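You operate a simulated robot arm through the tools that you are given. There is no shell and no other tool. Be economical: measure what you need, move in short steps, check, and stop when the job is done.

You run a simulated two-armed robot. Do the job below in one go: nothing can be reset, and whatever is moved stays where it is left.

TASK
Put one of the orange halfs from the top of the serving table on the top of the large nest table.

The check looks at the end state, three seconds after you hand in, the way a careful person would. Anything else that was tipped, shoved, dropped, spilled or broken makes it a failure.

THE ROBOT
Two 7-joint arms with two-finger parallel grippers on one trunk, on a base that drives. Base frame: it is fixed to the floor where the robot stands at the start and does not move with it; the origin is under the middle of the robot, x ahead of it, y to its left, z up. Readings come in mm, degrees, newtons and seconds.
The left shoulder is at the start at [70, 134, 1126], the right one opposite. With the tool pointing down near the work surface each hand reaches from about 100 to 640 mm from the robot's upright axis, wherever it stands, measured 20 degrees to its own side. Places, roughly: top of the large nest table [1200, -1700, 500]. Payload 1.57 kg a hand.
The TCP of each hand is the grasp point between the finger pads, 30 mm short of the fingertips. In the tool frame z runs along the fingers and y along their closing line. Largest opening 80 mm; finger width 17, thickness 12; the body of the gripper, 40 by 82 mm, starts 80 mm behind the TCP.
Orientation is that of the tool frame in the base frame, as a unit quaternion [w, x, y, z]. With the fingers straight down and closing along the base's y, the tool's x points along the base's -x, its y along +y and its z along -z.

THE INTERFACE
- The arms move only by the tool play_rows. It takes "left_increments", "right_increments" or both (then of equal length, played together; a hand with none holds still); each is a list of rows, each a list of 7 numbers: the turn, a rotation vector about the tool's x, y, z in degrees, then the shift along the tool's x, y, z in mm, then the closure, from 0 (fully open) to 1 (shut). In form: [[rx, ry, rz, dx, dy, dz, gripper], ...]. A call has 1 to 10 rows; each row shifts and turns the commanded pose from where the row before left it, along the tool's axes as they then stand. A row lasts 0.2 s, in which the tool goes at most 50 mm and 8.6 degrees; a call with a longer step from one row to the next is refused whole, and so is a gripper value outside its range. Where a pose cannot be reached the arm comes as near as it can. A force on the tool above 40 N (or 10 N above the force at the start of the call, whichever is more), or a blocked arm, ends the call early, and 0.2 s more pass. The fingers move at their own pace (about 153 mm/s each) and stop on an object; they squeeze with about 28 N. The grip force told is the motor's: it shows also when the fingers shut on nothing. Time passes only in rows, and 0.2 s behind the last, so rows that do not move let the fingers close. The reply holds the time, the measured pose of the TCP, the force on the tool along the base axes, the opening and the grip force, in the units named above and with some noise.
- Cameras (640 x 400 px; columns grow to the right, rows downward): "scene" is now at [128.1, 7.2, 1332]; the picture's right is [0.07, -1.00, 0.00], its down [-0.76, -0.05, -0.65] and it looks along [0.65, 0.04, -0.76] (base axes); focal length 289 px, centre (320, 200). "left" rides on the left gripper at [-32, 0, -78] in its tool frame; the picture's right is [0.00, -1.00, 0.00], its down [0.97, 0.00, -0.24] and it looks along [0.24, 0.00, 0.97] (tool axes); focal length 218 px, centre (320, 200). "right" rides on the right gripper at [-32, 0, -78] in its tool frame; the picture's right is [0.00, -1.00, 0.00], its down [0.97, 0.00, -0.24] and it looks along [0.24, 0.00, 0.97] (tool axes); focal length 218 px, centre (320, 200). There is no depth. A picture from a camera that has moved, and an enlarged one, comes with that camera's place and axes in the base frame and with its lens.
- grab_frame(camera): a new picture of that camera. It takes no simulated time.
- lift_body(by): slides the trunk up (or, below 0, down) by that many mm; the arms and the scene camera ride with it, the base frame stays. It gives what a move gives, with no picture.
- roll_base(legs): drives the robot by 1 to 6 legs, each [ahead, left, turn to the left] in mm, mm and degrees, along the robot's own axes; the way and the turn of a leg run together, so that a leg with both is an arc; at most 1500 mm and 180 degrees a leg. The arms and the cameras ride along, it lands a little off, and it stops where it bumps. It gives what a move gives.
- turn_head(pan, tilt): turns the head with the scene camera to pan (to the left, within 86 degrees either way) and tilt (down, from -29 to 69), counted from straight ahead of the robot. It gives what a move gives.
- close_up(camera, box): a new picture of the part [left, top, right, bottom] of that camera's present view, enlarged. It takes no simulated time.
- close_job(): hands the job in; it is judged then, once.

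Go step by step. Nothing tells you exact positions but the pictures and the camera data: compare them with the known pose of the tool, close in by small moves and look again before you grip or let go. The budget is 120 turns and 108 pictures, counting those below and the enlarged ones. Unless the task says otherwise, let go and move clear before handing in, and close with one line.

The tools are called after "Emit:" as a command line: name --argument value ..., lists and objects as JSON in quotes. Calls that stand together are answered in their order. play_rows: Moves the arms, as the interface text tells. Its arguments: {"type":"object","properties":{"left_increments":{"type":"array","items":{"type":"array","items":{"type":"number"}}},"right_increments":{"type":"array","items":{"type":"array","items":{"type":"number"}}}},"required":[]} The other tools are called the same way: lift_body (by) slides the trunk up or down; roll_base (legs) drives the base; turn_head (pan, tilt) turns the head that bears the scene camera; grab_frame (camera) takes a picture; close_up (camera, box) takes an enlarged picture of a part of a camera's view; close_job () hands the job in.

At the start:

```text
time: 0.0
left_ee_pos: [422.5, 154.4, 1046.7]
left_tcp_rot: [0.0, 0.0, 1.0, 0.001]
left_wrist_force: [0.2, -0.3, 0.3]
left_grip_width: 80.1
left_grip_force: 0.1
right_ee_pos: [439.7, -191.8, 1018.3]
right_tcp_rot: [0.0, 0.001, 1.0, 0.001]
right_wrist_force: [-0.5, -0.2, -0.2]
right_grip_width: 80.1
right_grip_force: 0.0
trunk travel left (down, up): [-700.0, 240.0]
robot x, y, heading: [0.1, 2.6, 0.1]
head pan, tilt: [3.9, 49.6]
```

scene: 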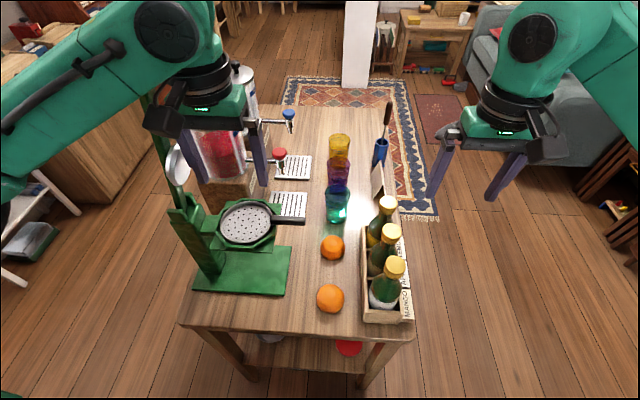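
right: 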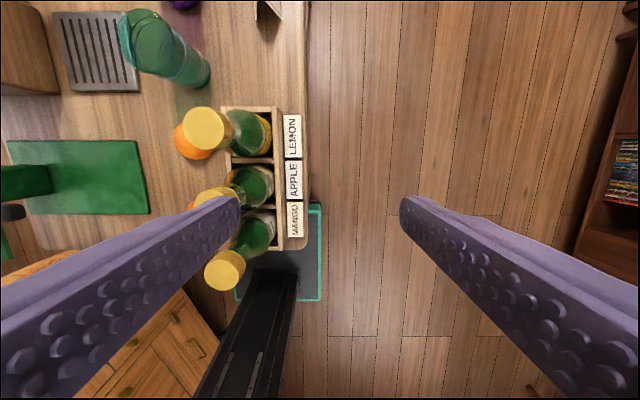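
left: 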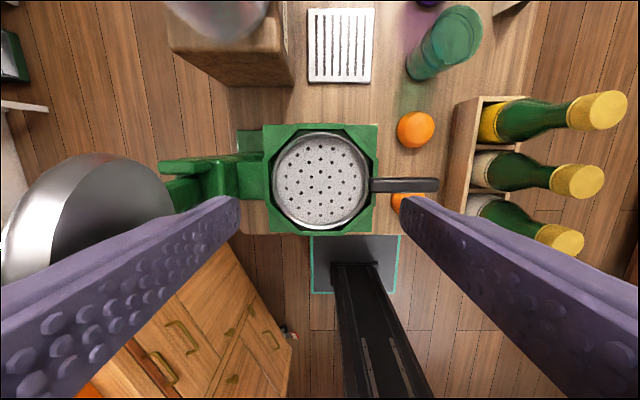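

I see two orange objects on the serving table, roughly at [358, 0] and [477, 0], between a green juicer press and a bottle crate. I'll look closer to see what they are.

Emit:
close_up --camera "scene" --box '[260, 200, 420, 330]'

Emit:
close_up --camera "left" --box '[360, 80, 520, 220]'

Emit:
turn_head --pan -55 --tilt 25

Emit:
grab_frame --camera "scene"

```text
3.08 times, centred on (340, 265) of scene
camera zoom: at [128.1, 7.2, 1332.0], right [0.07, -1.0, 0.0], down [-0.76, -0.05, -0.65], along [0.65, 0.04, -0.76], focal length 890 px, centre (258, 0)
```

zoom: 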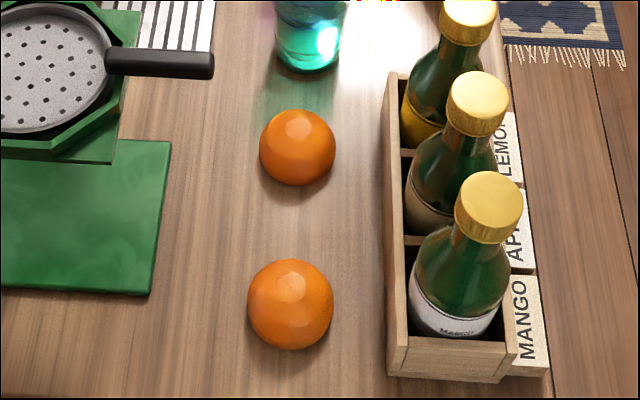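

```text
2.86 times, centred on (440, 150) of left
camera zoom: at [453.7, 156.6, 1123.8], right [0.0, -1.0, 0.0], down [-0.97, 0.0, 0.24], along [-0.24, 0.0, -0.97], focal length 624 px, centre (-23, 343)
```

zoom: 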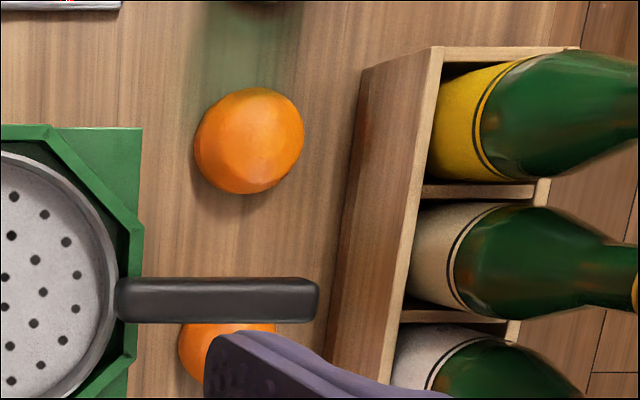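

```text
time: 1.3
left_ee_pos: [420.8, 154.7, 1045.5]
left_tcp_rot: [0.0, 0.001, 1.0, 0.0]
left_wrist_force: [0.9, 0.1, 0.5]
left_grip_width: 80.0
left_grip_force: 0.1
right_ee_pos: [439.9, -191.9, 1017.8]
right_tcp_rot: [0.0, -0.001, 1.0, 0.0]
right_wrist_force: [0.5, -0.8, 0.3]
right_grip_width: 80.0
right_grip_force: 0.0
trunk travel left (down, up): [-700.0, 240.0]
robot x, y, heading: [3.1, -2.6, 0.2]
head pan, tilt: [-55.0, 25.0]
```

```text
102 pictures are left
camera scene: at [103.9, -73.4, 1369.0], right [-0.82, -0.57, 0.0], down [-0.24, 0.35, -0.91], along [0.52, -0.74, -0.42], focal length 289 px, centre (320, 200)
```

scene: 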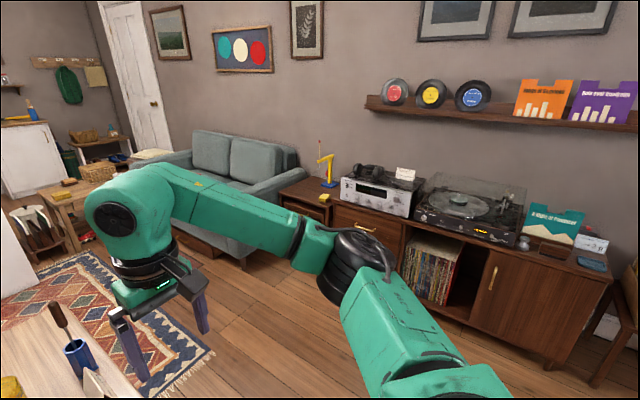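

The oranges lie flat side down. The large nest table should be the small wooden table by the sofa, with the toy crane on it; I'll zoom in.

Emit:
close_up --camera "scene" --box '[240, 130, 400, 240]'

Emit:
grab_frame --camera "left"

```text
3.64 times, centred on (320, 185) of scene
camera zoom: at [103.9, -73.4, 1369.0], right [-0.82, -0.57, 0.0], down [-0.24, 0.35, -0.91], along [0.52, -0.74, -0.42], focal length 1052 px, centre (320, 254)
```

zoom: 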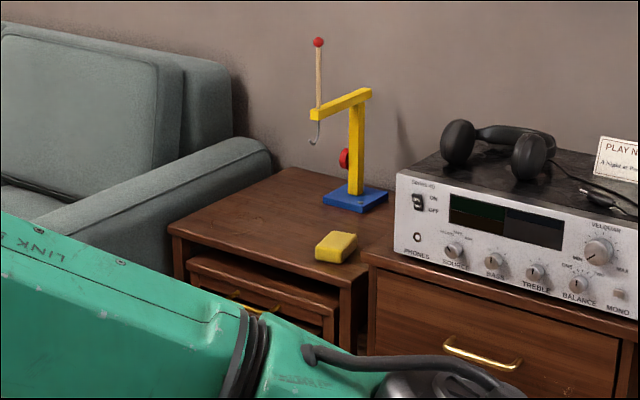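

```text
100 pictures are left
camera left: at [453.7, 156.6, 1123.8], right [0.0, -1.0, 0.0], down [-0.97, 0.0, 0.24], along [-0.24, 0.0, -0.97], focal length 218 px, centre (320, 200)
```

left: 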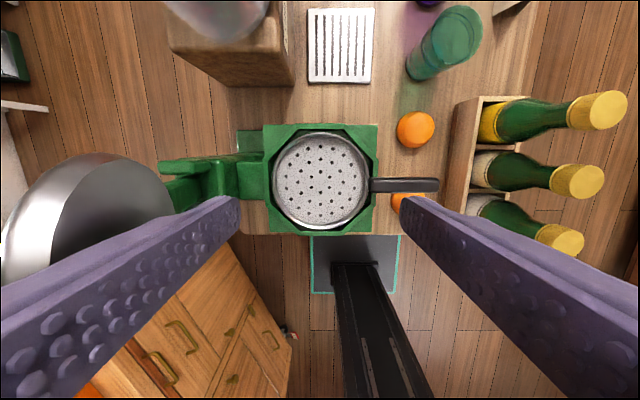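

The nest table carries a crane and a yellow block; its front-left region near [1350, -1640] is free. The press lever's steel knob seems very near my left hand, so I'll look there before moving.

Emit:
turn_head --pan 30 --tilt 40

Emit:
grab_frame --camera "scene"

```text
time: 2.9
left_ee_pos: [422.1, 154.9, 1044.9]
left_tcp_rot: [0.001, 0.0, 1.0, 0.0]
left_wrist_force: [0.5, 0.2, 0.0]
left_grip_width: 80.0
left_grip_force: 0.2
right_ee_pos: [440.7, -191.5, 1017.4]
right_tcp_rot: [-0.001, 0.0, 1.0, 0.0]
right_wrist_force: [-0.5, 0.2, 0.0]
right_grip_width: 80.2
right_grip_force: 0.0
trunk travel left (down, up): [-700.0, 240.0]
robot x, y, heading: [-0.9, 1.8, -0.2]
head pan, tilt: [30.0, 40.0]
```

```text
99 pictures are left
camera scene: at [124.6, 44.4, 1345.7], right [0.5, -0.87, 0.0], down [-0.56, -0.32, -0.77], along [0.66, 0.38, -0.64], focal length 289 px, centre (320, 200)
```

scene: 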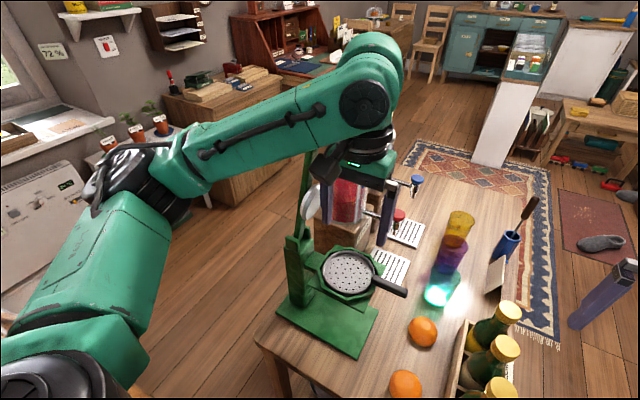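

The lever knob sits just outside my left finger. I'll shut the left gripper (fingers move away from it) and lift that hand straight up.

Emit:
play_rows --left_increments '[[0, 0, 0, 0, 0, 0, 1], [0, 0, 0, 0, 0, 0, 1], [0, 0, 0, 0, 0, -20, 1], [0, 0, 0, 0, 0, -30, 1], [0, 0, 0, 0, 0, -30, 1], [0, 0, 0, 0, 0, -30, 1], [0, 0, 0, 0, 0, -30, 1], [0, 0, 0, 0, 0, -20, 1]]'

Emit:
grab_frame --camera "left"

Emit:
grab_frame --camera "scene"

```text
time: 4.7
left_ee_pos: [420.6, 156.0, 1206.2]
left_tcp_rot: [0.0, 0.001, 1.0, 0.001]
left_wrist_force: [-0.1, 0.0, -0.2]
left_grip_width: 0.3
left_grip_force: 21.4
right_ee_pos: [439.5, -192.2, 1018.6]
right_tcp_rot: [0.001, 0.0, 1.0, -0.001]
right_wrist_force: [-0.2, -0.6, 0.4]
right_grip_width: 80.1
right_grip_force: 0.2
trunk travel left (down, up): [-700.0, 240.0]
robot x, y, heading: [0.7, -0.8, 0.3]
head pan, tilt: [30.0, 40.0]
```

```text
98 pictures are left
camera left: at [452.8, 157.5, 1283.9], right [0.0, -1.0, 0.0], down [-0.97, 0.0, 0.24], along [-0.24, 0.0, -0.97], focal length 218 px, centre (320, 200)
```

left: 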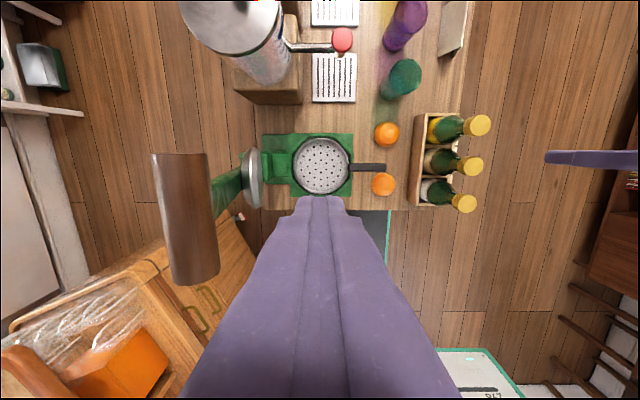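

```text
97 pictures are left
camera scene: at [124.0, 43.8, 1345.8], right [0.5, -0.87, 0.0], down [-0.56, -0.32, -0.77], along [0.66, 0.38, -0.64], focal length 289 px, centre (320, 200)
```

scene: 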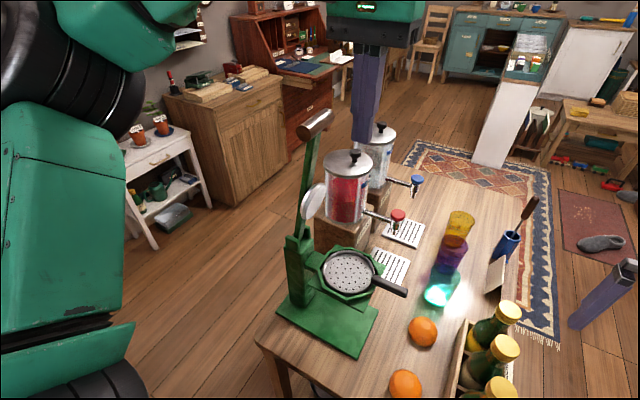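

The left hand is clear. Now I'll turn the right hand by 90° so its fingers close along x (clear of the crate), then move over the near orange at about [361, 2].

Emit:
play_rows --right_increments '[[0, 0, -8.5, 0, 0, -3, 0], [0, 0, -8.5, 0, 0, -3, 0], [0, 0, -8.5, 0, 0, -3, 0], [0, 0, -8.5, 0, 0, -3, 0], [0, 0, -8.5, 0, 0, -3, 0], [0, 0, -8.5, 0, 0, -3, 0], [0, 0, -8.5, 0, 0, -3, 0], [0, 0, -8.5, 0, 0, -3, 0], [0, 0, -8.5, 0, 0, -3, 0], [0, 0, -8.5, 0, 0, -3, 0]]'

```text
time: 6.9
left_ee_pos: [421.8, 157.5, 1205.2]
left_tcp_rot: [0.0, 0.0, 1.0, -0.001]
left_wrist_force: [0.5, 0.0, -0.3]
left_grip_width: 0.0
left_grip_force: 20.9
right_ee_pos: [282.8, -69.4, 1067.5]
right_tcp_rot: [0.002, -0.617, 0.787, -0.003]
right_wrist_force: [-0.1, -0.2, 0.7]
right_grip_width: 80.1
right_grip_force: 0.1
right hand out of reach, approached as far as the arm can: row 4, 5, 6, 7, 8, 9, 10
trunk travel left (down, up): [-700.0, 240.0]
robot x, y, heading: [0.7, 3.2, -0.3]
head pan, tilt: [30.0, 40.0]
```

The right wrist runs into a limit with that turn. I'll check where it stands now.

Emit:
play_rows --right_increments '[[0, 0, 0, 0, 0, 0, 0]]'

Emit:
grab_frame --camera "right"

```text
time: 7.3
left_ee_pos: [421.1, 156.6, 1204.7]
left_tcp_rot: [0.0, 0.0, 1.0, 0.0]
left_wrist_force: [0.1, -0.7, 0.1]
left_grip_width: 0.0
left_grip_force: 21.5
right_ee_pos: [283.9, -69.9, 1068.1]
right_tcp_rot: [0.003, -0.617, 0.787, -0.002]
right_wrist_force: [-0.3, -0.4, -0.1]
right_grip_width: 80.2
right_grip_force: 0.1
trunk travel left (down, up): [-700.0, 240.0]
robot x, y, heading: [-2.4, 0.5, 0.3]
head pan, tilt: [30.0, 40.0]
```

```text
96 pictures are left
camera right: at [290.5, -38.4, 1146.8], right [0.97, -0.24, 0.01], down [-0.23, -0.94, 0.24], along [-0.05, -0.23, -0.97], focal length 218 px, centre (320, 200)
```

right: 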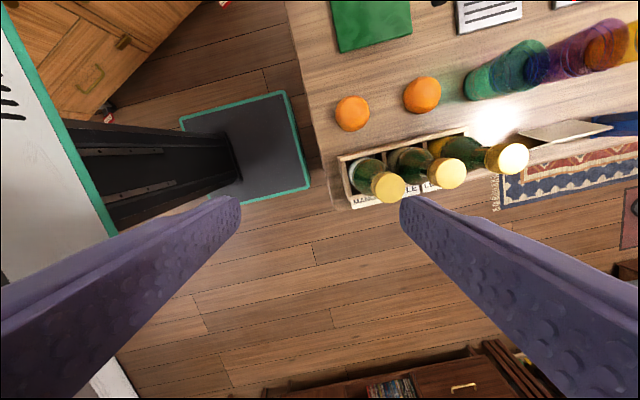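

It stands at about 76° yaw now, good enough for a round object. I'll shift over the near orange at this yaw.

Emit:
play_rows --right_increments '[[0, 0, 0, -22, -14.4, 0, 0], [0, 0, 0, -22, -14.4, 0, 0], [0, 0, 0, -22, -14.4, 0, 0], [0, 0, 0, -21.5, -14.4, 0, 0]]'

Emit:
grab_frame --camera "right"

```text
time: 8.3
left_ee_pos: [421.3, 157.3, 1204.9]
left_tcp_rot: [0.0, 0.0, 1.0, -0.001]
left_wrist_force: [0.0, -0.9, 0.0]
left_grip_width: 0.0
left_grip_force: 21.2
right_ee_pos: [311.8, 1.4, 1078.0]
right_tcp_rot: [0.003, -0.616, 0.788, -0.002]
right_wrist_force: [0.6, -0.2, 0.4]
right_grip_width: 80.1
right_grip_force: 0.0
right hand out of reach, approached as far as the arm can: row 1, 2, 3, 4
trunk travel left (down, up): [-700.0, 240.0]
robot x, y, heading: [-1.5, -2.6, 0.0]
head pan, tilt: [30.0, 40.0]
```

```text
95 pictures are left
camera right: at [318.7, 33.4, 1155.6], right [0.97, -0.24, 0.01], down [-0.24, -0.94, 0.24], along [-0.05, -0.23, -0.97], focal length 218 px, centre (320, 200)
```

right: 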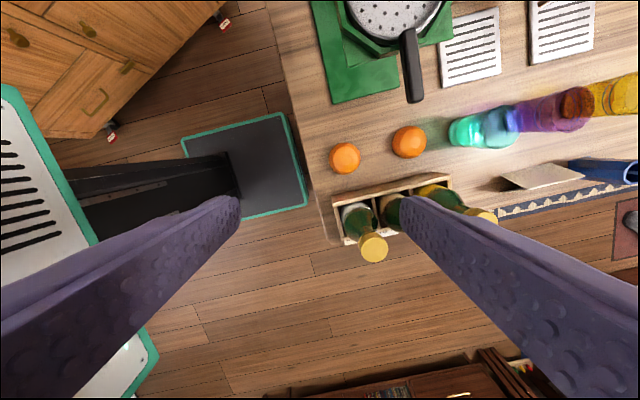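

Reach is limited at this yaw, so I'll turn back to about 45° and then centre again.

Emit:
play_rows --right_increments '[[0, 0, 7.8, 0, 0, 0, 0], [0, 0, 7.8, 0, 0, 0, 0], [0, 0, 7.8, 0, 0, 0, 0], [0, 0, 7.8, 0, 0, 0, 0], [0, 0, 0, -8.5, -8.5, 0, 0], [0, 0, 0, -8.5, -8.5, 0, 0], [0, 0, 0, -8.5, -8.5, 0, 0], [0, 0, 0, -8.5, -8.5, 0, 0]]'

Emit:
grab_frame --camera "right"

```text
time: 10.1
left_ee_pos: [422.5, 156.5, 1203.5]
left_tcp_rot: [0.0, 0.0, 1.0, 0.0]
left_wrist_force: [-0.1, 0.1, 1.2]
left_grip_width: 0.0
left_grip_force: 21.3
right_ee_pos: [361.2, 0.0, 1077.4]
right_tcp_rot: [0.002, -0.383, 0.924, -0.002]
right_wrist_force: [-0.4, -0.1, 0.2]
right_grip_width: 79.9
right_grip_force: 0.1
trunk travel left (down, up): [-700.0, 240.0]
robot x, y, heading: [-0.8, 1.4, -0.0]
head pan, tilt: [30.0, 40.0]
```

```text
94 pictures are left
camera right: at [383.5, 22.6, 1156.2], right [0.71, -0.71, 0.0], down [-0.69, -0.69, 0.24], along [-0.16, -0.17, -0.97], focal length 218 px, centre (320, 200)
```

right: 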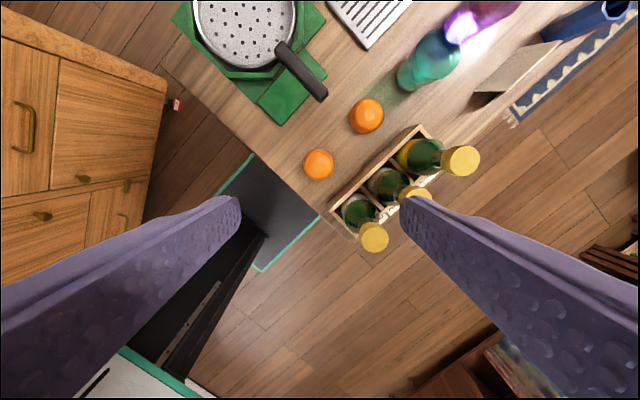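

The orange centre comes out at [363, 3], directly under the hand, and the pan handle tip is around [420, 52, 932], clear of the wrist. I'll descend partway and look.

Emit:
play_rows --right_increments '[[0, 0, 0, -2, 1, 30, 0], [0, 0, 0, -1, 0, 30, 0], [0, 0, 0, 0, 0, 30, 0], [0, 0, 0, 0, 0, 30, 0], [0, 0, 0, 0, 0, 30, 0], [0, 0, 0, 0, 0, 30, 0]]'

Emit:
grab_frame --camera "right"

Emit:
turn_head --pan 0 --tilt 60

Emit:
grab_frame --camera "scene"

```text
time: 11.5
left_ee_pos: [422.0, 157.2, 1204.4]
left_tcp_rot: [0.0, 0.001, 1.0, 0.0]
left_wrist_force: [-0.4, 0.3, -0.2]
left_grip_width: 0.2
left_grip_force: 21.4
right_ee_pos: [363.6, 6.5, 898.2]
right_tcp_rot: [0.002, -0.382, 0.924, -0.002]
right_wrist_force: [0.9, 0.1, -0.5]
right_grip_width: 80.2
right_grip_force: 0.0
trunk travel left (down, up): [-700.0, 240.0]
robot x, y, heading: [-0.9, 1.2, 0.2]
head pan, tilt: [30.0, 40.0]
```

```text
93 pictures are left
camera right: at [385.2, 29.1, 977.9], right [0.71, -0.71, 0.0], down [-0.69, -0.69, 0.24], along [-0.16, -0.17, -0.97], focal length 218 px, centre (320, 200)
```

right: 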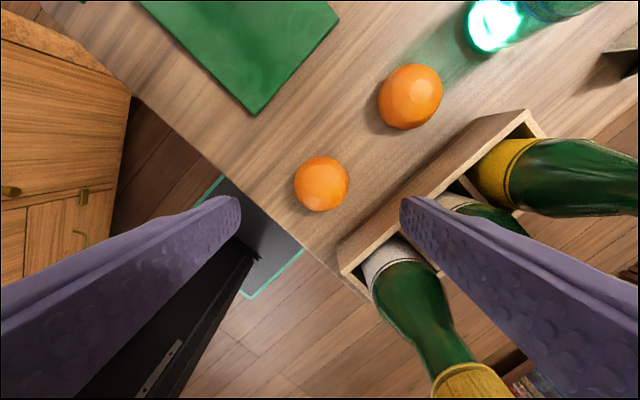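

```text
time: 12.4
left_ee_pos: [422.5, 156.6, 1205.0]
left_tcp_rot: [0.0, -0.001, 1.0, 0.0]
left_wrist_force: [-0.3, 0.0, 0.4]
left_grip_width: 0.1
left_grip_force: 21.5
right_ee_pos: [363.4, 6.9, 900.1]
right_tcp_rot: [0.002, -0.382, 0.924, -0.002]
right_wrist_force: [-0.3, 0.0, 0.1]
right_grip_width: 79.7
right_grip_force: 0.1
trunk travel left (down, up): [-700.0, 240.0]
robot x, y, heading: [1.8, -2.6, -0.1]
head pan, tilt: [0.0, 60.0]
```

```text
92 pictures are left
camera scene: at [117.6, 2.2, 1319.0], right [0.0, -1.0, 0.0], down [-0.87, 0.0, -0.5], along [0.5, 0.0, -0.87], focal length 289 px, centre (320, 200)
```

scene: 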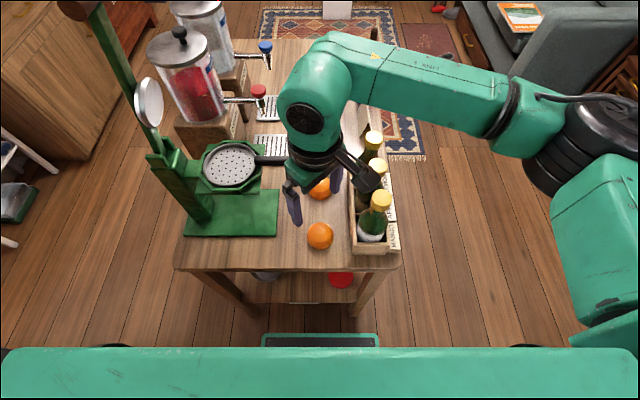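

The orange is at about [360, 1.5], with fingers straddling it. I'll correct by a few mm and descend to fingertips ~15 mm above the table.

Emit:
play_rows --right_increments '[[0, 0, 0, 3, -0.5, 20, 0], [0, 0, 0, 3, -0.5, 24, 0], [0, 0, 0, 0, 0, 24, 0], [0, 0, 0, 0, 0, 24, 0], [0, 0, 0, 0, 0, 22, 0]]'

Emit:
grab_frame --camera "right"

Emit:
close_up --camera "scene" --box '[240, 140, 420, 280]'

```text
time: 13.6
left_ee_pos: [422.7, 156.4, 1204.1]
left_tcp_rot: [0.0, 0.0, 1.0, 0.0]
left_wrist_force: [0.5, -0.4, -0.1]
left_grip_width: 0.0
left_grip_force: 21.2
right_ee_pos: [359.6, -2.7, 784.5]
right_tcp_rot: [0.003, -0.383, 0.924, -0.001]
right_wrist_force: [-0.6, -0.1, 0.3]
right_grip_width: 79.8
right_grip_force: 0.1
trunk travel left (down, up): [-700.0, 240.0]
robot x, y, heading: [0.7, -2.5, -0.1]
head pan, tilt: [0.0, 60.0]
```

```text
91 pictures are left
camera right: at [381.9, 20.7, 862.5], right [0.71, -0.71, 0.0], down [-0.69, -0.69, 0.24], along [-0.16, -0.17, -0.97], focal length 218 px, centre (320, 200)
```

right: 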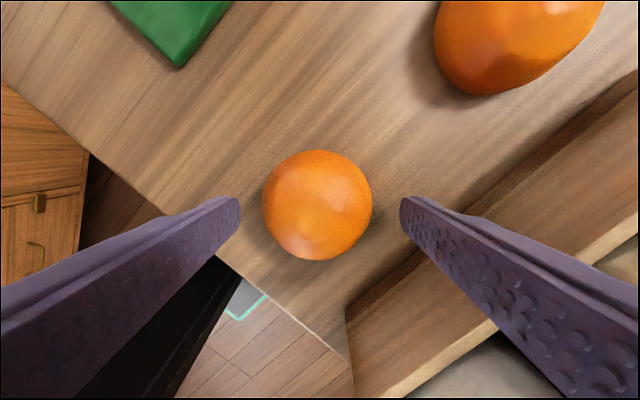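

```text
2.86 times, centred on (330, 210) of scene
camera zoom: at [117.8, 1.9, 1319.0], right [0.0, -1.0, 0.0], down [-0.87, 0.0, -0.5], along [0.5, 0.0, -0.87], focal length 827 px, centre (291, 171)
```

zoom: 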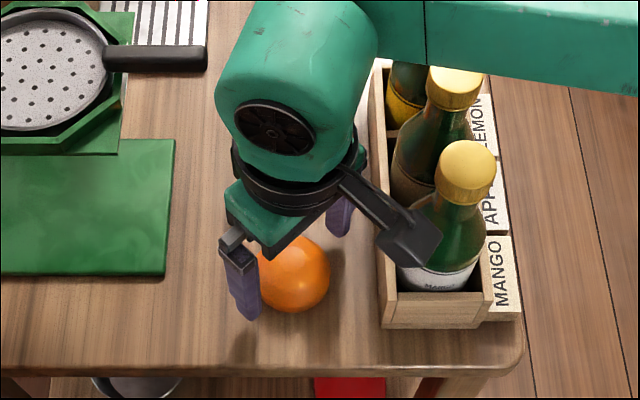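

Good alignment: the dome is ~56 mm wide, centred within 4 mm, and a black bracket on the hand clears the near bottle by ~20 mm. I'll trim, go down a last bit and close.

Emit:
play_rows --right_increments '[[0, 0, 0, -3.5, 1, 4, 0], [0, 0, 0, 0, 0, 4, 0], [0, 0, 0, 0, 0, 2, 0]]'

Emit:
grab_frame --camera "right"

```text
time: 14.4
left_ee_pos: [420.9, 156.6, 1205.5]
left_tcp_rot: [0.001, 0.001, 1.0, 0.0]
left_wrist_force: [0.2, -0.4, 0.1]
left_grip_width: 0.0
left_grip_force: 21.2
right_ee_pos: [361.1, 2.5, 774.1]
right_tcp_rot: [0.003, -0.383, 0.924, -0.002]
right_wrist_force: [-0.6, -0.2, 0.2]
right_grip_width: 79.8
right_grip_force: 0.1
trunk travel left (down, up): [-700.0, 240.0]
robot x, y, heading: [-3.3, -2.5, 0.2]
head pan, tilt: [0.0, 60.0]
```

```text
89 pictures are left
camera right: at [383.1, 26.3, 852.1], right [0.71, -0.71, 0.0], down [-0.69, -0.69, 0.24], along [-0.16, -0.17, -0.97], focal length 218 px, centre (320, 200)
```

right: 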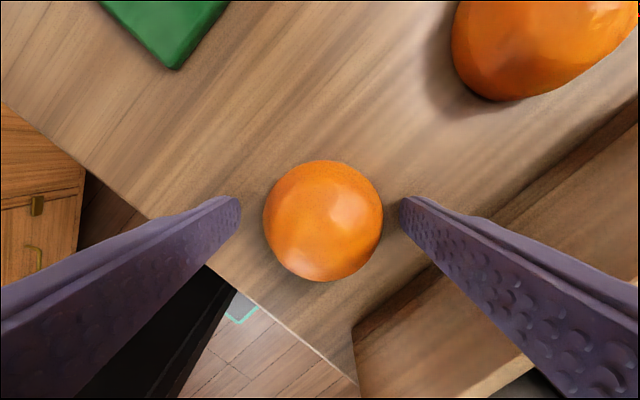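

Centred and no contact force. Closing now.

Emit:
play_rows --right_increments '[[0, 0, 0, 0, 0, 0, 0.3], [0, 0, 0, 0, 0, 0, 1], [0, 0, 0, 0, 0, 0, 1], [0, 0, 0, 0, 0, 0, 1]]'

Emit:
grab_frame --camera "right"

```text
time: 15.4
left_ee_pos: [421.3, 157.7, 1204.1]
left_tcp_rot: [0.001, -0.001, 1.0, 0.001]
left_wrist_force: [-0.6, -0.1, 0.1]
left_grip_width: 0.1
left_grip_force: 21.4
right_ee_pos: [361.6, 3.1, 773.8]
right_tcp_rot: [0.003, -0.383, 0.924, -0.002]
right_wrist_force: [-0.1, -0.3, -0.5]
right_grip_width: 56.4
right_grip_force: 28.3
trunk travel left (down, up): [-700.0, 240.0]
robot x, y, heading: [-3.4, 1.8, 0.3]
head pan, tilt: [0.0, 60.0]
```

```text
88 pictures are left
camera right: at [383.3, 26.3, 852.2], right [0.71, -0.71, 0.0], down [-0.69, -0.69, 0.24], along [-0.16, -0.17, -0.97], focal length 218 px, centre (320, 200)
```

right: 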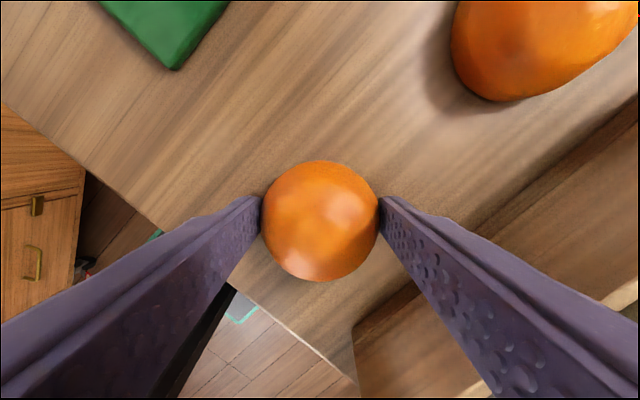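

It grips at 56 mm width. I'll lift straight up slowly.

Emit:
play_rows --right_increments '[[0, 0, 0, 0, 0, -10, 1], [0, 0, 0, 0, 0, -15, 1], [0, 0, 0, 0, 0, -20, 1], [0, 0, 0, 0, 0, -25, 1], [0, 0, 0, 0, 0, -30, 1], [0, 0, 0, 0, 0, -30, 1], [0, 0, 0, 0, 0, -30, 1], [0, 0, 0, 0, 0, -30, 1], [0, 0, 0, 0, 0, -20, 1], [0, 0, 0, 0, 0, -20, 1]]'

Emit:
grab_frame --camera "right"

Emit:
grab_frame --camera "scene"

```text
time: 17.6
left_ee_pos: [420.9, 157.3, 1205.3]
left_tcp_rot: [-0.001, 0.001, 1.0, 0.001]
left_wrist_force: [-0.3, 0.7, 0.2]
left_grip_width: 0.0
left_grip_force: 21.7
right_ee_pos: [358.4, 3.1, 1001.9]
right_tcp_rot: [0.003, -0.383, 0.924, -0.001]
right_wrist_force: [0.3, 1.0, -0.7]
right_grip_width: 56.6
right_grip_force: 27.8
trunk travel left (down, up): [-700.0, 240.0]
robot x, y, heading: [-1.4, 0.5, 0.1]
head pan, tilt: [0.0, 60.0]
```

```text
87 pictures are left
camera right: at [380.3, 26.6, 1082.2], right [0.71, -0.71, 0.01], down [-0.69, -0.69, 0.24], along [-0.16, -0.17, -0.97], focal length 218 px, centre (320, 200)
```

right: 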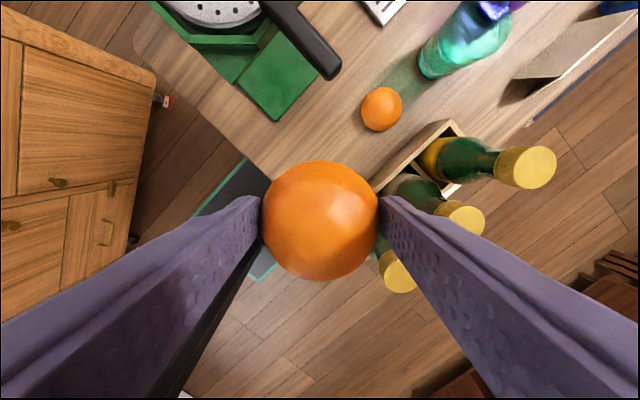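

```text
86 pictures are left
camera scene: at [117.3, 2.2, 1319.0], right [0.0, -1.0, 0.0], down [-0.87, 0.0, -0.5], along [0.5, 0.0, -0.87], focal length 289 px, centre (320, 200)
```

scene: 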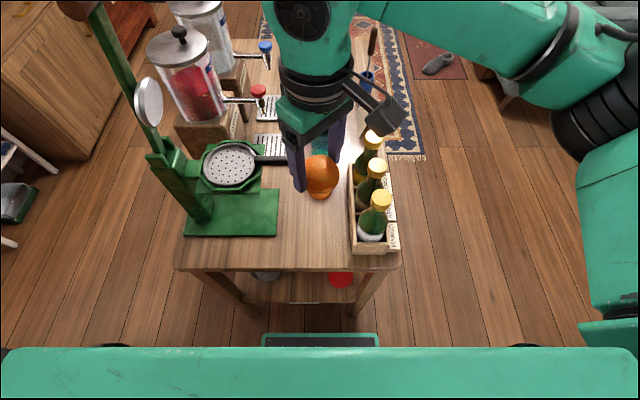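

The orange is held. Before driving, I'll raise the right hand a bit and look to both sides for room.

Emit:
play_rows --right_increments '[[0, 0, 0, 0, 0, -20, 1], [0, 0, 0, 0, 0, -20, 1], [0, 0, 0, 0, 0, -20, 1]]'

Emit:
turn_head --pan -86 --tilt 40

Emit:
grab_frame --camera "scene"

Emit:
turn_head --pan 86 --tilt 40

Emit:
grab_frame --camera "scene"

```text
time: 18.4
left_ee_pos: [421.8, 157.5, 1204.6]
left_tcp_rot: [0.0, 0.0, 1.0, 0.0]
left_wrist_force: [0.2, 0.6, 0.0]
left_grip_width: 0.0
left_grip_force: 20.8
right_ee_pos: [359.0, 2.2, 1063.5]
right_tcp_rot: [0.003, -0.383, 0.924, -0.002]
right_wrist_force: [0.3, -0.4, -0.7]
right_grip_width: 56.2
right_grip_force: 28.0
trunk travel left (down, up): [-700.0, 240.0]
robot x, y, heading: [-3.2, 0.0, -0.0]
head pan, tilt: [0.0, 60.0]
```

```text
time: 20.0
left_ee_pos: [421.3, 157.1, 1204.3]
left_tcp_rot: [0.0, 0.0, 1.0, 0.0]
left_wrist_force: [-0.3, 0.1, -0.6]
left_grip_width: 0.0
left_grip_force: 20.8
right_ee_pos: [358.1, 2.3, 1063.2]
right_tcp_rot: [0.002, -0.383, 0.924, -0.002]
right_wrist_force: [-0.2, 0.1, -1.8]
right_grip_width: 56.0
right_grip_force: 28.6
trunk travel left (down, up): [-700.0, 240.0]
robot x, y, heading: [2.3, -3.0, -0.0]
head pan, tilt: [-85.9, 40.0]
```

```text
85 pictures are left
camera scene: at [57.1, -82.7, 1345.7], right [-1.0, -0.07, 0.0], down [-0.05, 0.64, -0.77], along [0.05, -0.76, -0.64], focal length 289 px, centre (320, 200)
```

scene: 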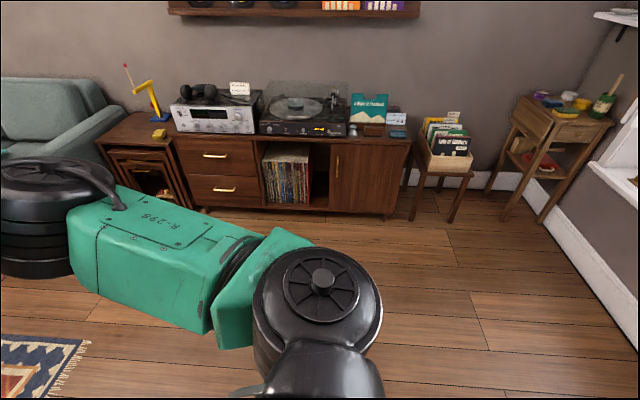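

```text
time: 22.6
left_ee_pos: [422.1, 156.3, 1204.8]
left_tcp_rot: [0.0, 0.0, 1.0, 0.0]
left_wrist_force: [0.0, 0.2, -0.1]
left_grip_width: 0.1
left_grip_force: 20.6
right_ee_pos: [359.4, 3.0, 1062.7]
right_tcp_rot: [0.002, -0.383, 0.924, -0.002]
right_wrist_force: [0.3, 0.1, -1.5]
right_grip_width: 56.5
right_grip_force: 28.5
trunk travel left (down, up): [-700.0, 240.0]
robot x, y, heading: [1.8, -0.2, 0.2]
head pan, tilt: [85.9, 40.0]
```

```text
84 pictures are left
camera scene: at [57.1, 86.8, 1345.7], right [1.0, -0.07, 0.0], down [-0.05, -0.64, -0.77], along [0.05, 0.76, -0.64], focal length 289 px, centre (320, 200)
```

scene: 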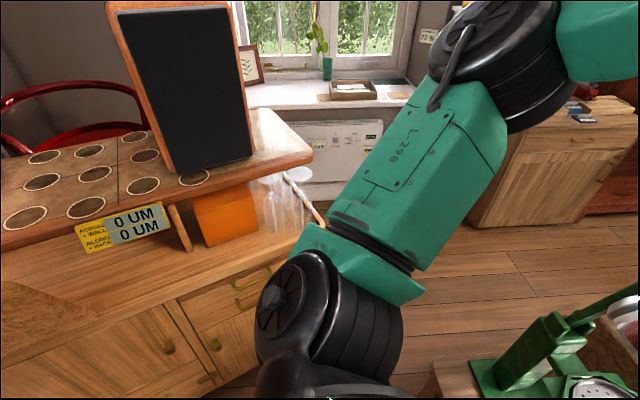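

There's room behind me for a short back-off and open floor to the right. I'll back 100 mm, then sidestep 800 mm right, away from the table.

Emit:
roll_base --legs '[[-100, 0, 0], [0, -800, 0]]'

Emit:
turn_head --pan -25 --tilt 25

Emit:
grab_frame --camera "scene"

Emit:
grab_frame --camera "right"

```text
time: 27.7
left_ee_pos: [317.1, -655.9, 1204.2]
left_tcp_rot: [0.0, 0.005, 1.0, 0.0]
left_wrist_force: [0.1, 0.1, -0.6]
left_grip_width: 0.1
left_grip_force: 21.3
right_ee_pos: [253.6, -809.0, 1063.6]
right_tcp_rot: [0.003, -0.378, 0.926, -0.002]
right_wrist_force: [-0.3, -0.1, -0.3]
right_grip_width: 56.5
right_grip_force: 28.9
trunk travel left (down, up): [-700.0, 240.0]
robot x, y, heading: [-105.1, -809.4, -0.7]
head pan, tilt: [85.9, 40.0]
```

```text
time: 29.6
left_ee_pos: [317.9, -657.2, 1203.9]
left_tcp_rot: [-0.001, 0.005, 1.0, 0.0]
left_wrist_force: [0.5, 0.7, 0.5]
left_grip_width: 0.1
left_grip_force: 21.8
right_ee_pos: [254.5, -810.5, 1064.2]
right_tcp_rot: [0.003, -0.378, 0.926, -0.003]
right_wrist_force: [0.3, 0.8, -0.8]
right_grip_width: 56.2
right_grip_force: 27.5
trunk travel left (down, up): [-700.0, 240.0]
robot x, y, heading: [-106.8, -810.2, -0.6]
head pan, tilt: [-25.0, 25.0]
```

```text
83 pictures are left
camera scene: at [28.5, -847.2, 1369.0], right [-0.43, -0.9, 0.0], down [-0.38, 0.18, -0.91], along [0.82, -0.39, -0.42], focal length 289 px, centre (320, 200)
```

scene: 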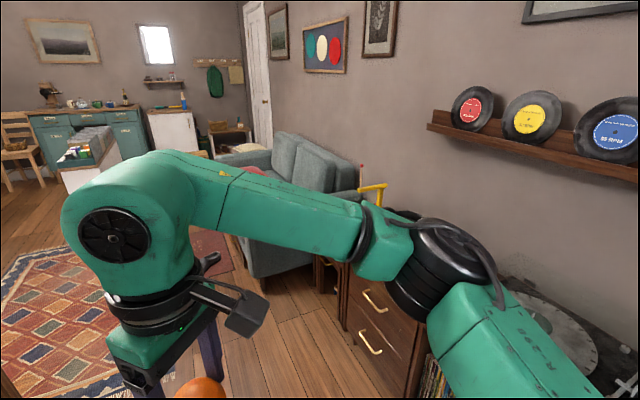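

```text
82 pictures are left
camera right: at [276.0, -787.4, 1142.0], right [0.7, -0.71, 0.0], down [-0.7, -0.68, 0.24], along [-0.17, -0.17, -0.97], focal length 218 px, centre (320, 200)
```

right: 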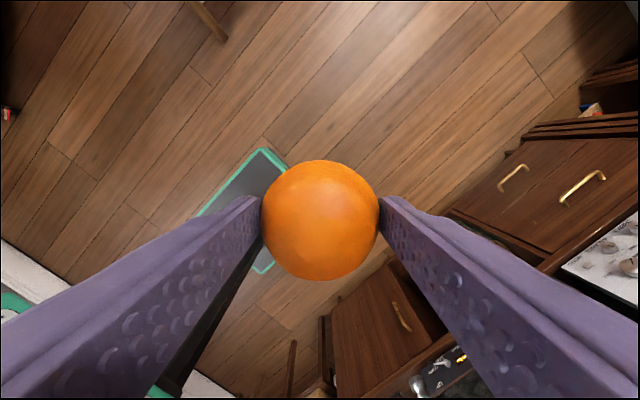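

The orange is held and the way ahead is open. I'll drive diagonally ahead to about [1120, -1100], then turn 55° right to face the nest table.

Emit:
roll_base --legs '[[1230, -270, 0], [0, 0, -55]]'

Emit:
turn_head --pan -10 --tilt 45

Emit:
grab_frame --camera "scene"

Emit:
grab_frame --camera "right"

Emit:
grab_frame --camera "left"

```text
time: 38.4
left_ee_pos: [1493.4, -1344.0, 1204.5]
left_tcp_rot: [0.0, 0.461, 0.888, 0.001]
left_wrist_force: [0.4, -0.1, -0.8]
left_grip_width: 0.0
left_grip_force: 21.7
right_ee_pos: [1332.7, -1380.5, 1062.8]
right_tcp_rot: [0.002, 0.087, 0.996, -0.003]
right_wrist_force: [0.1, -0.7, -0.6]
right_grip_width: 56.3
right_grip_force: 27.9
trunk travel left (down, up): [-700.0, 240.0]
robot x, y, heading: [1124.1, -1090.6, -55.1]
head pan, tilt: [-25.0, 25.0]
```

```text
time: 39.2
left_ee_pos: [1493.6, -1344.4, 1206.3]
left_tcp_rot: [0.001, 0.46, 0.888, 0.0]
left_wrist_force: [0.7, -1.1, -0.7]
left_grip_width: 0.0
left_grip_force: 21.3
right_ee_pos: [1330.8, -1382.3, 1064.3]
right_tcp_rot: [0.001, 0.087, 0.996, -0.002]
right_wrist_force: [0.1, -0.1, -1.0]
right_grip_width: 56.3
right_grip_force: 27.8
trunk travel left (down, up): [-700.0, 240.0]
robot x, y, heading: [1125.8, -1087.2, -55.0]
head pan, tilt: [-10.0, 45.0]
```

```text
81 pictures are left
camera scene: at [1186.9, -1201.8, 1338.5], right [-0.91, -0.42, 0.0], down [-0.3, 0.64, -0.71], along [0.3, -0.64, -0.71], focal length 289 px, centre (320, 200)
```

scene: 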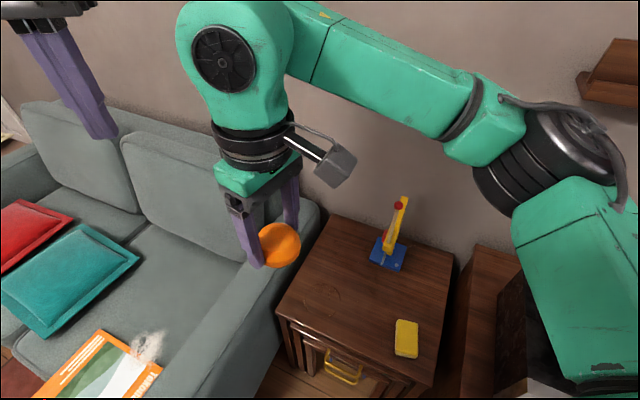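

```text
80 pictures are left
camera right: at [1362.6, -1386.2, 1142.0], right [-0.17, -0.98, 0.0], down [-0.96, 0.17, 0.24], along [-0.23, 0.04, -0.97], focal length 218 px, centre (320, 200)
```

right: 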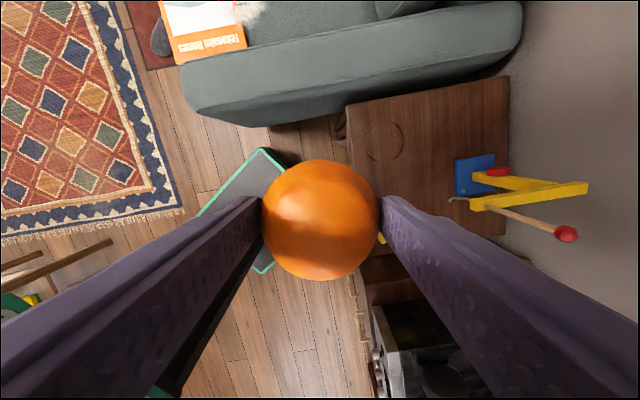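

```text
79 pictures are left
camera left: at [1511.6, -1369.0, 1283.2], right [-0.82, -0.57, 0.0], down [-0.56, 0.79, 0.24], along [-0.14, 0.2, -0.97], focal length 218 px, centre (320, 200)
```

left: 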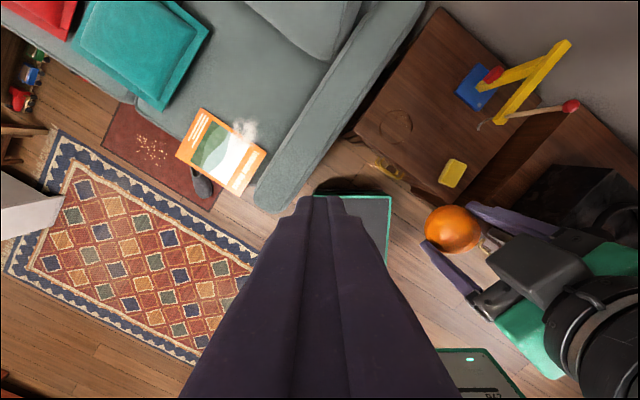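

The table spans x 1010–1455, y −1485 to −1910; the crane's boom tip is near [1215, −1680, 720] and the block near [1099, −1567]. I'll place at about [1345, −1570], clear of both, and first lower the trunk.

Emit:
lift_body --by -250

Emit:
grab_frame --camera "scene"

Emit:
grab_frame --camera "right"

```text
time: 41.8
left_ee_pos: [1493.0, -1344.6, 954.4]
left_tcp_rot: [0.001, 0.46, 0.888, 0.0]
left_wrist_force: [-0.4, -0.1, 0.5]
left_grip_width: 0.0
left_grip_force: 21.2
right_ee_pos: [1330.8, -1381.3, 813.9]
right_tcp_rot: [0.001, 0.086, 0.996, -0.002]
right_wrist_force: [-0.1, -0.2, -0.3]
right_grip_width: 56.2
right_grip_force: 27.9
trunk travel left (down, up): [-450.0, 490.0]
robot x, y, heading: [1121.3, -1088.6, -54.9]
head pan, tilt: [-10.0, 45.0]
```

```text
78 pictures are left
camera scene: at [1186.9, -1201.5, 1088.5], right [-0.91, -0.42, 0.0], down [-0.3, 0.64, -0.71], along [0.3, -0.64, -0.71], focal length 289 px, centre (320, 200)
```

scene: 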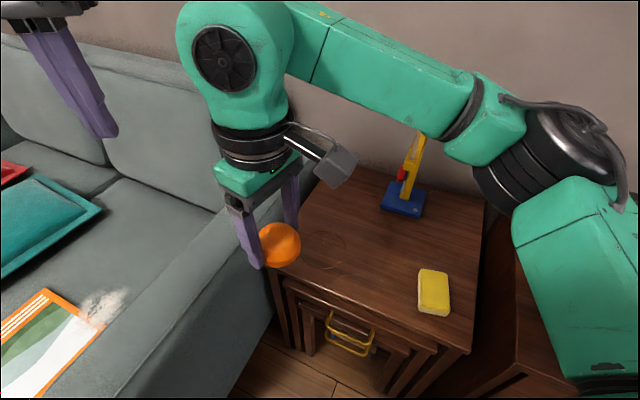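

```text
77 pictures are left
camera right: at [1362.6, -1386.1, 892.1], right [-0.17, -0.98, 0.0], down [-0.96, 0.17, 0.24], along [-0.23, 0.04, -0.97], focal length 218 px, centre (320, 200)
```

right: 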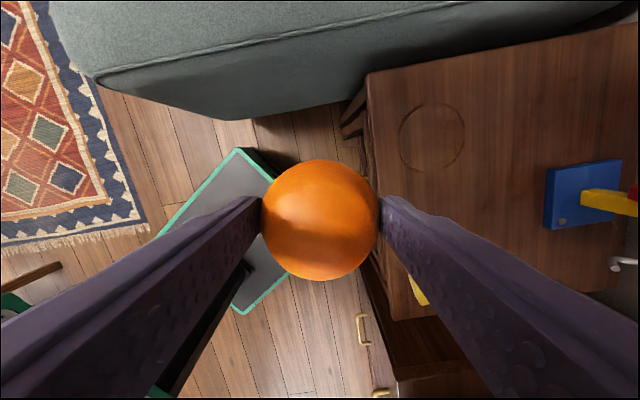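

The spot at [1345, −1570] (near the ring mark) is free. I'll move the right hand over it at the current height.

Emit:
play_rows --right_increments '[[0, 0, 0, -5.9, -23, 0, 1], [0, 0, 0, -5.9, -23, 0, 1], [0, 0, 0, -5.9, -23, 0, 1], [0, 0, 0, -5.9, -23, 0, 1], [0, 0, 0, -5.9, -23, 0, 1], [0, 0, 0, -5.9, -23, 0, 1], [0, 0, 0, -5.9, -23, 0, 1], [0, 0, 0, -5.9, -23, 0, 1]]'

Emit:
grab_frame --camera "scene"

Emit:
grab_frame --camera "right"

Emit:
grab_frame --camera "left"

```text
time: 43.6
left_ee_pos: [1493.0, -1344.0, 954.5]
left_tcp_rot: [-0.001, 0.46, 0.888, 0.0]
left_wrist_force: [-0.3, 0.7, -0.6]
left_grip_width: 0.1
left_grip_force: 21.0
right_ee_pos: [1338.2, -1475.2, 813.2]
right_tcp_rot: [0.001, 0.087, 0.996, -0.003]
right_wrist_force: [0.1, -0.2, -1.5]
right_grip_width: 56.4
right_grip_force: 27.7
right hand out of reach, approached as far as the arm can: row 5, 6, 7, 8
trunk travel left (down, up): [-450.0, 490.0]
robot x, y, heading: [1119.4, -1087.8, -55.2]
head pan, tilt: [-10.0, 45.0]
```

```text
76 pictures are left
camera scene: at [1187.0, -1201.7, 1088.4], right [-0.91, -0.42, 0.0], down [-0.3, 0.64, -0.71], along [0.3, -0.64, -0.71], focal length 289 px, centre (320, 200)
```

scene: 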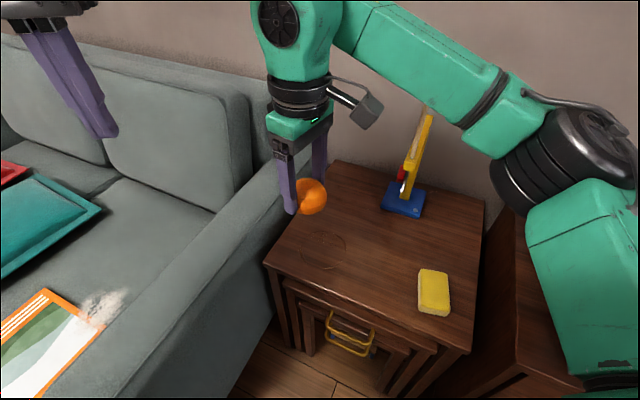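

```text
75 pictures are left
camera right: at [1368.2, -1480.5, 891.9], right [-0.17, -0.98, 0.0], down [-0.96, 0.17, 0.24], along [-0.23, 0.04, -0.97], focal length 218 px, centre (320, 200)
```

right: 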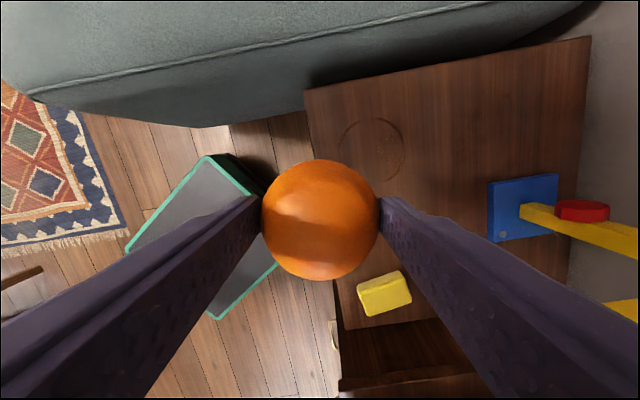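

```text
74 pictures are left
camera left: at [1511.6, -1369.0, 1033.2], right [-0.82, -0.57, 0.0], down [-0.56, 0.79, 0.24], along [-0.14, 0.2, -0.97], focal length 218 px, centre (320, 200)
```

left: 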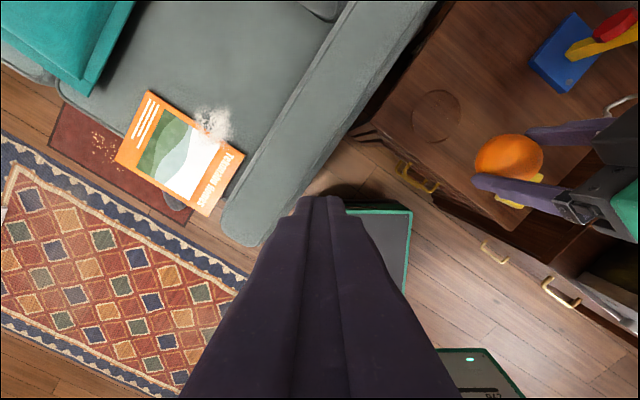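

The odd wrist yaw limits reach here; I'll turn the hand back to its neutral yaw (bracket then faces the robot) and extend further.

Emit:
play_rows --right_increments '[[0, 0, 8, 0, 0, 0, 1], [0, 0, 8, 0, 0, 0, 1], [0, 0, 8, 0, 0, 0, 1], [0, 0, 8, 0, 0, 0, 1], [0, 0, 8, 0, 0, 0, 1]]'

```text
time: 44.8
left_ee_pos: [1493.4, -1344.0, 955.0]
left_tcp_rot: [0.0, 0.461, 0.887, 0.001]
left_wrist_force: [0.1, -0.1, 0.2]
left_grip_width: 0.1
left_grip_force: 21.3
right_ee_pos: [1336.1, -1474.7, 815.2]
right_tcp_rot: [0.003, 0.424, 0.906, -0.002]
right_wrist_force: [0.0, -0.7, -0.5]
right_grip_width: 56.5
right_grip_force: 28.1
trunk travel left (down, up): [-450.0, 490.0]
robot x, y, heading: [1125.1, -1091.2, -55.1]
head pan, tilt: [-10.0, 45.0]
```

Emit:
play_rows --right_increments '[[0, 0, 0, -19.8, -14.2, 0, 1], [0, 0, 0, -19.8, -14.2, 0, 1], [0, 0, 0, -19.8, -14.2, 0, 1], [0, 0, 0, -19.8, -14.2, 0, 1]]'

Emit:
grab_frame --camera "right"

Emit:
grab_frame --camera "scene"

```text
time: 45.8
left_ee_pos: [1494.0, -1344.6, 955.9]
left_tcp_rot: [0.0, 0.461, 0.888, 0.0]
left_wrist_force: [0.0, -0.6, -0.2]
left_grip_width: 0.0
left_grip_force: 21.6
right_ee_pos: [1344.5, -1571.6, 813.8]
right_tcp_rot: [0.003, 0.422, 0.907, -0.002]
right_wrist_force: [-0.9, -1.0, -1.1]
right_grip_width: 56.3
right_grip_force: 27.9
trunk travel left (down, up): [-450.0, 490.0]
robot x, y, heading: [1122.7, -1092.6, -55.0]
head pan, tilt: [-10.0, 45.0]
```

```text
73 pictures are left
camera right: at [1365.3, -1595.8, 892.6], right [-0.76, -0.64, 0.0], down [-0.63, 0.74, 0.23], along [-0.15, 0.18, -0.97], focal length 218 px, centre (320, 200)
```

right: 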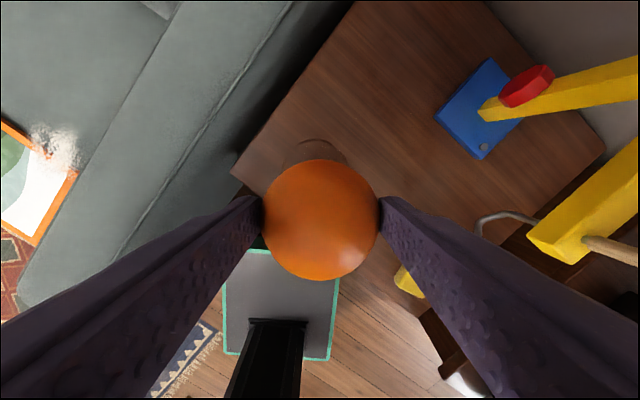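

```text
72 pictures are left
camera scene: at [1187.1, -1202.0, 1088.4], right [-0.91, -0.42, 0.0], down [-0.3, 0.64, -0.71], along [0.3, -0.64, -0.71], focal length 289 px, centre (320, 200)
```

scene: 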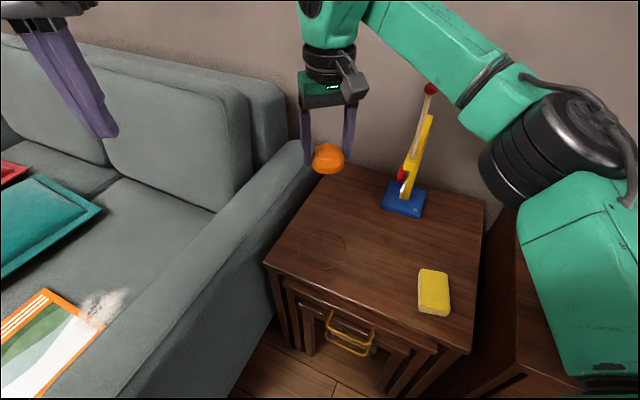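

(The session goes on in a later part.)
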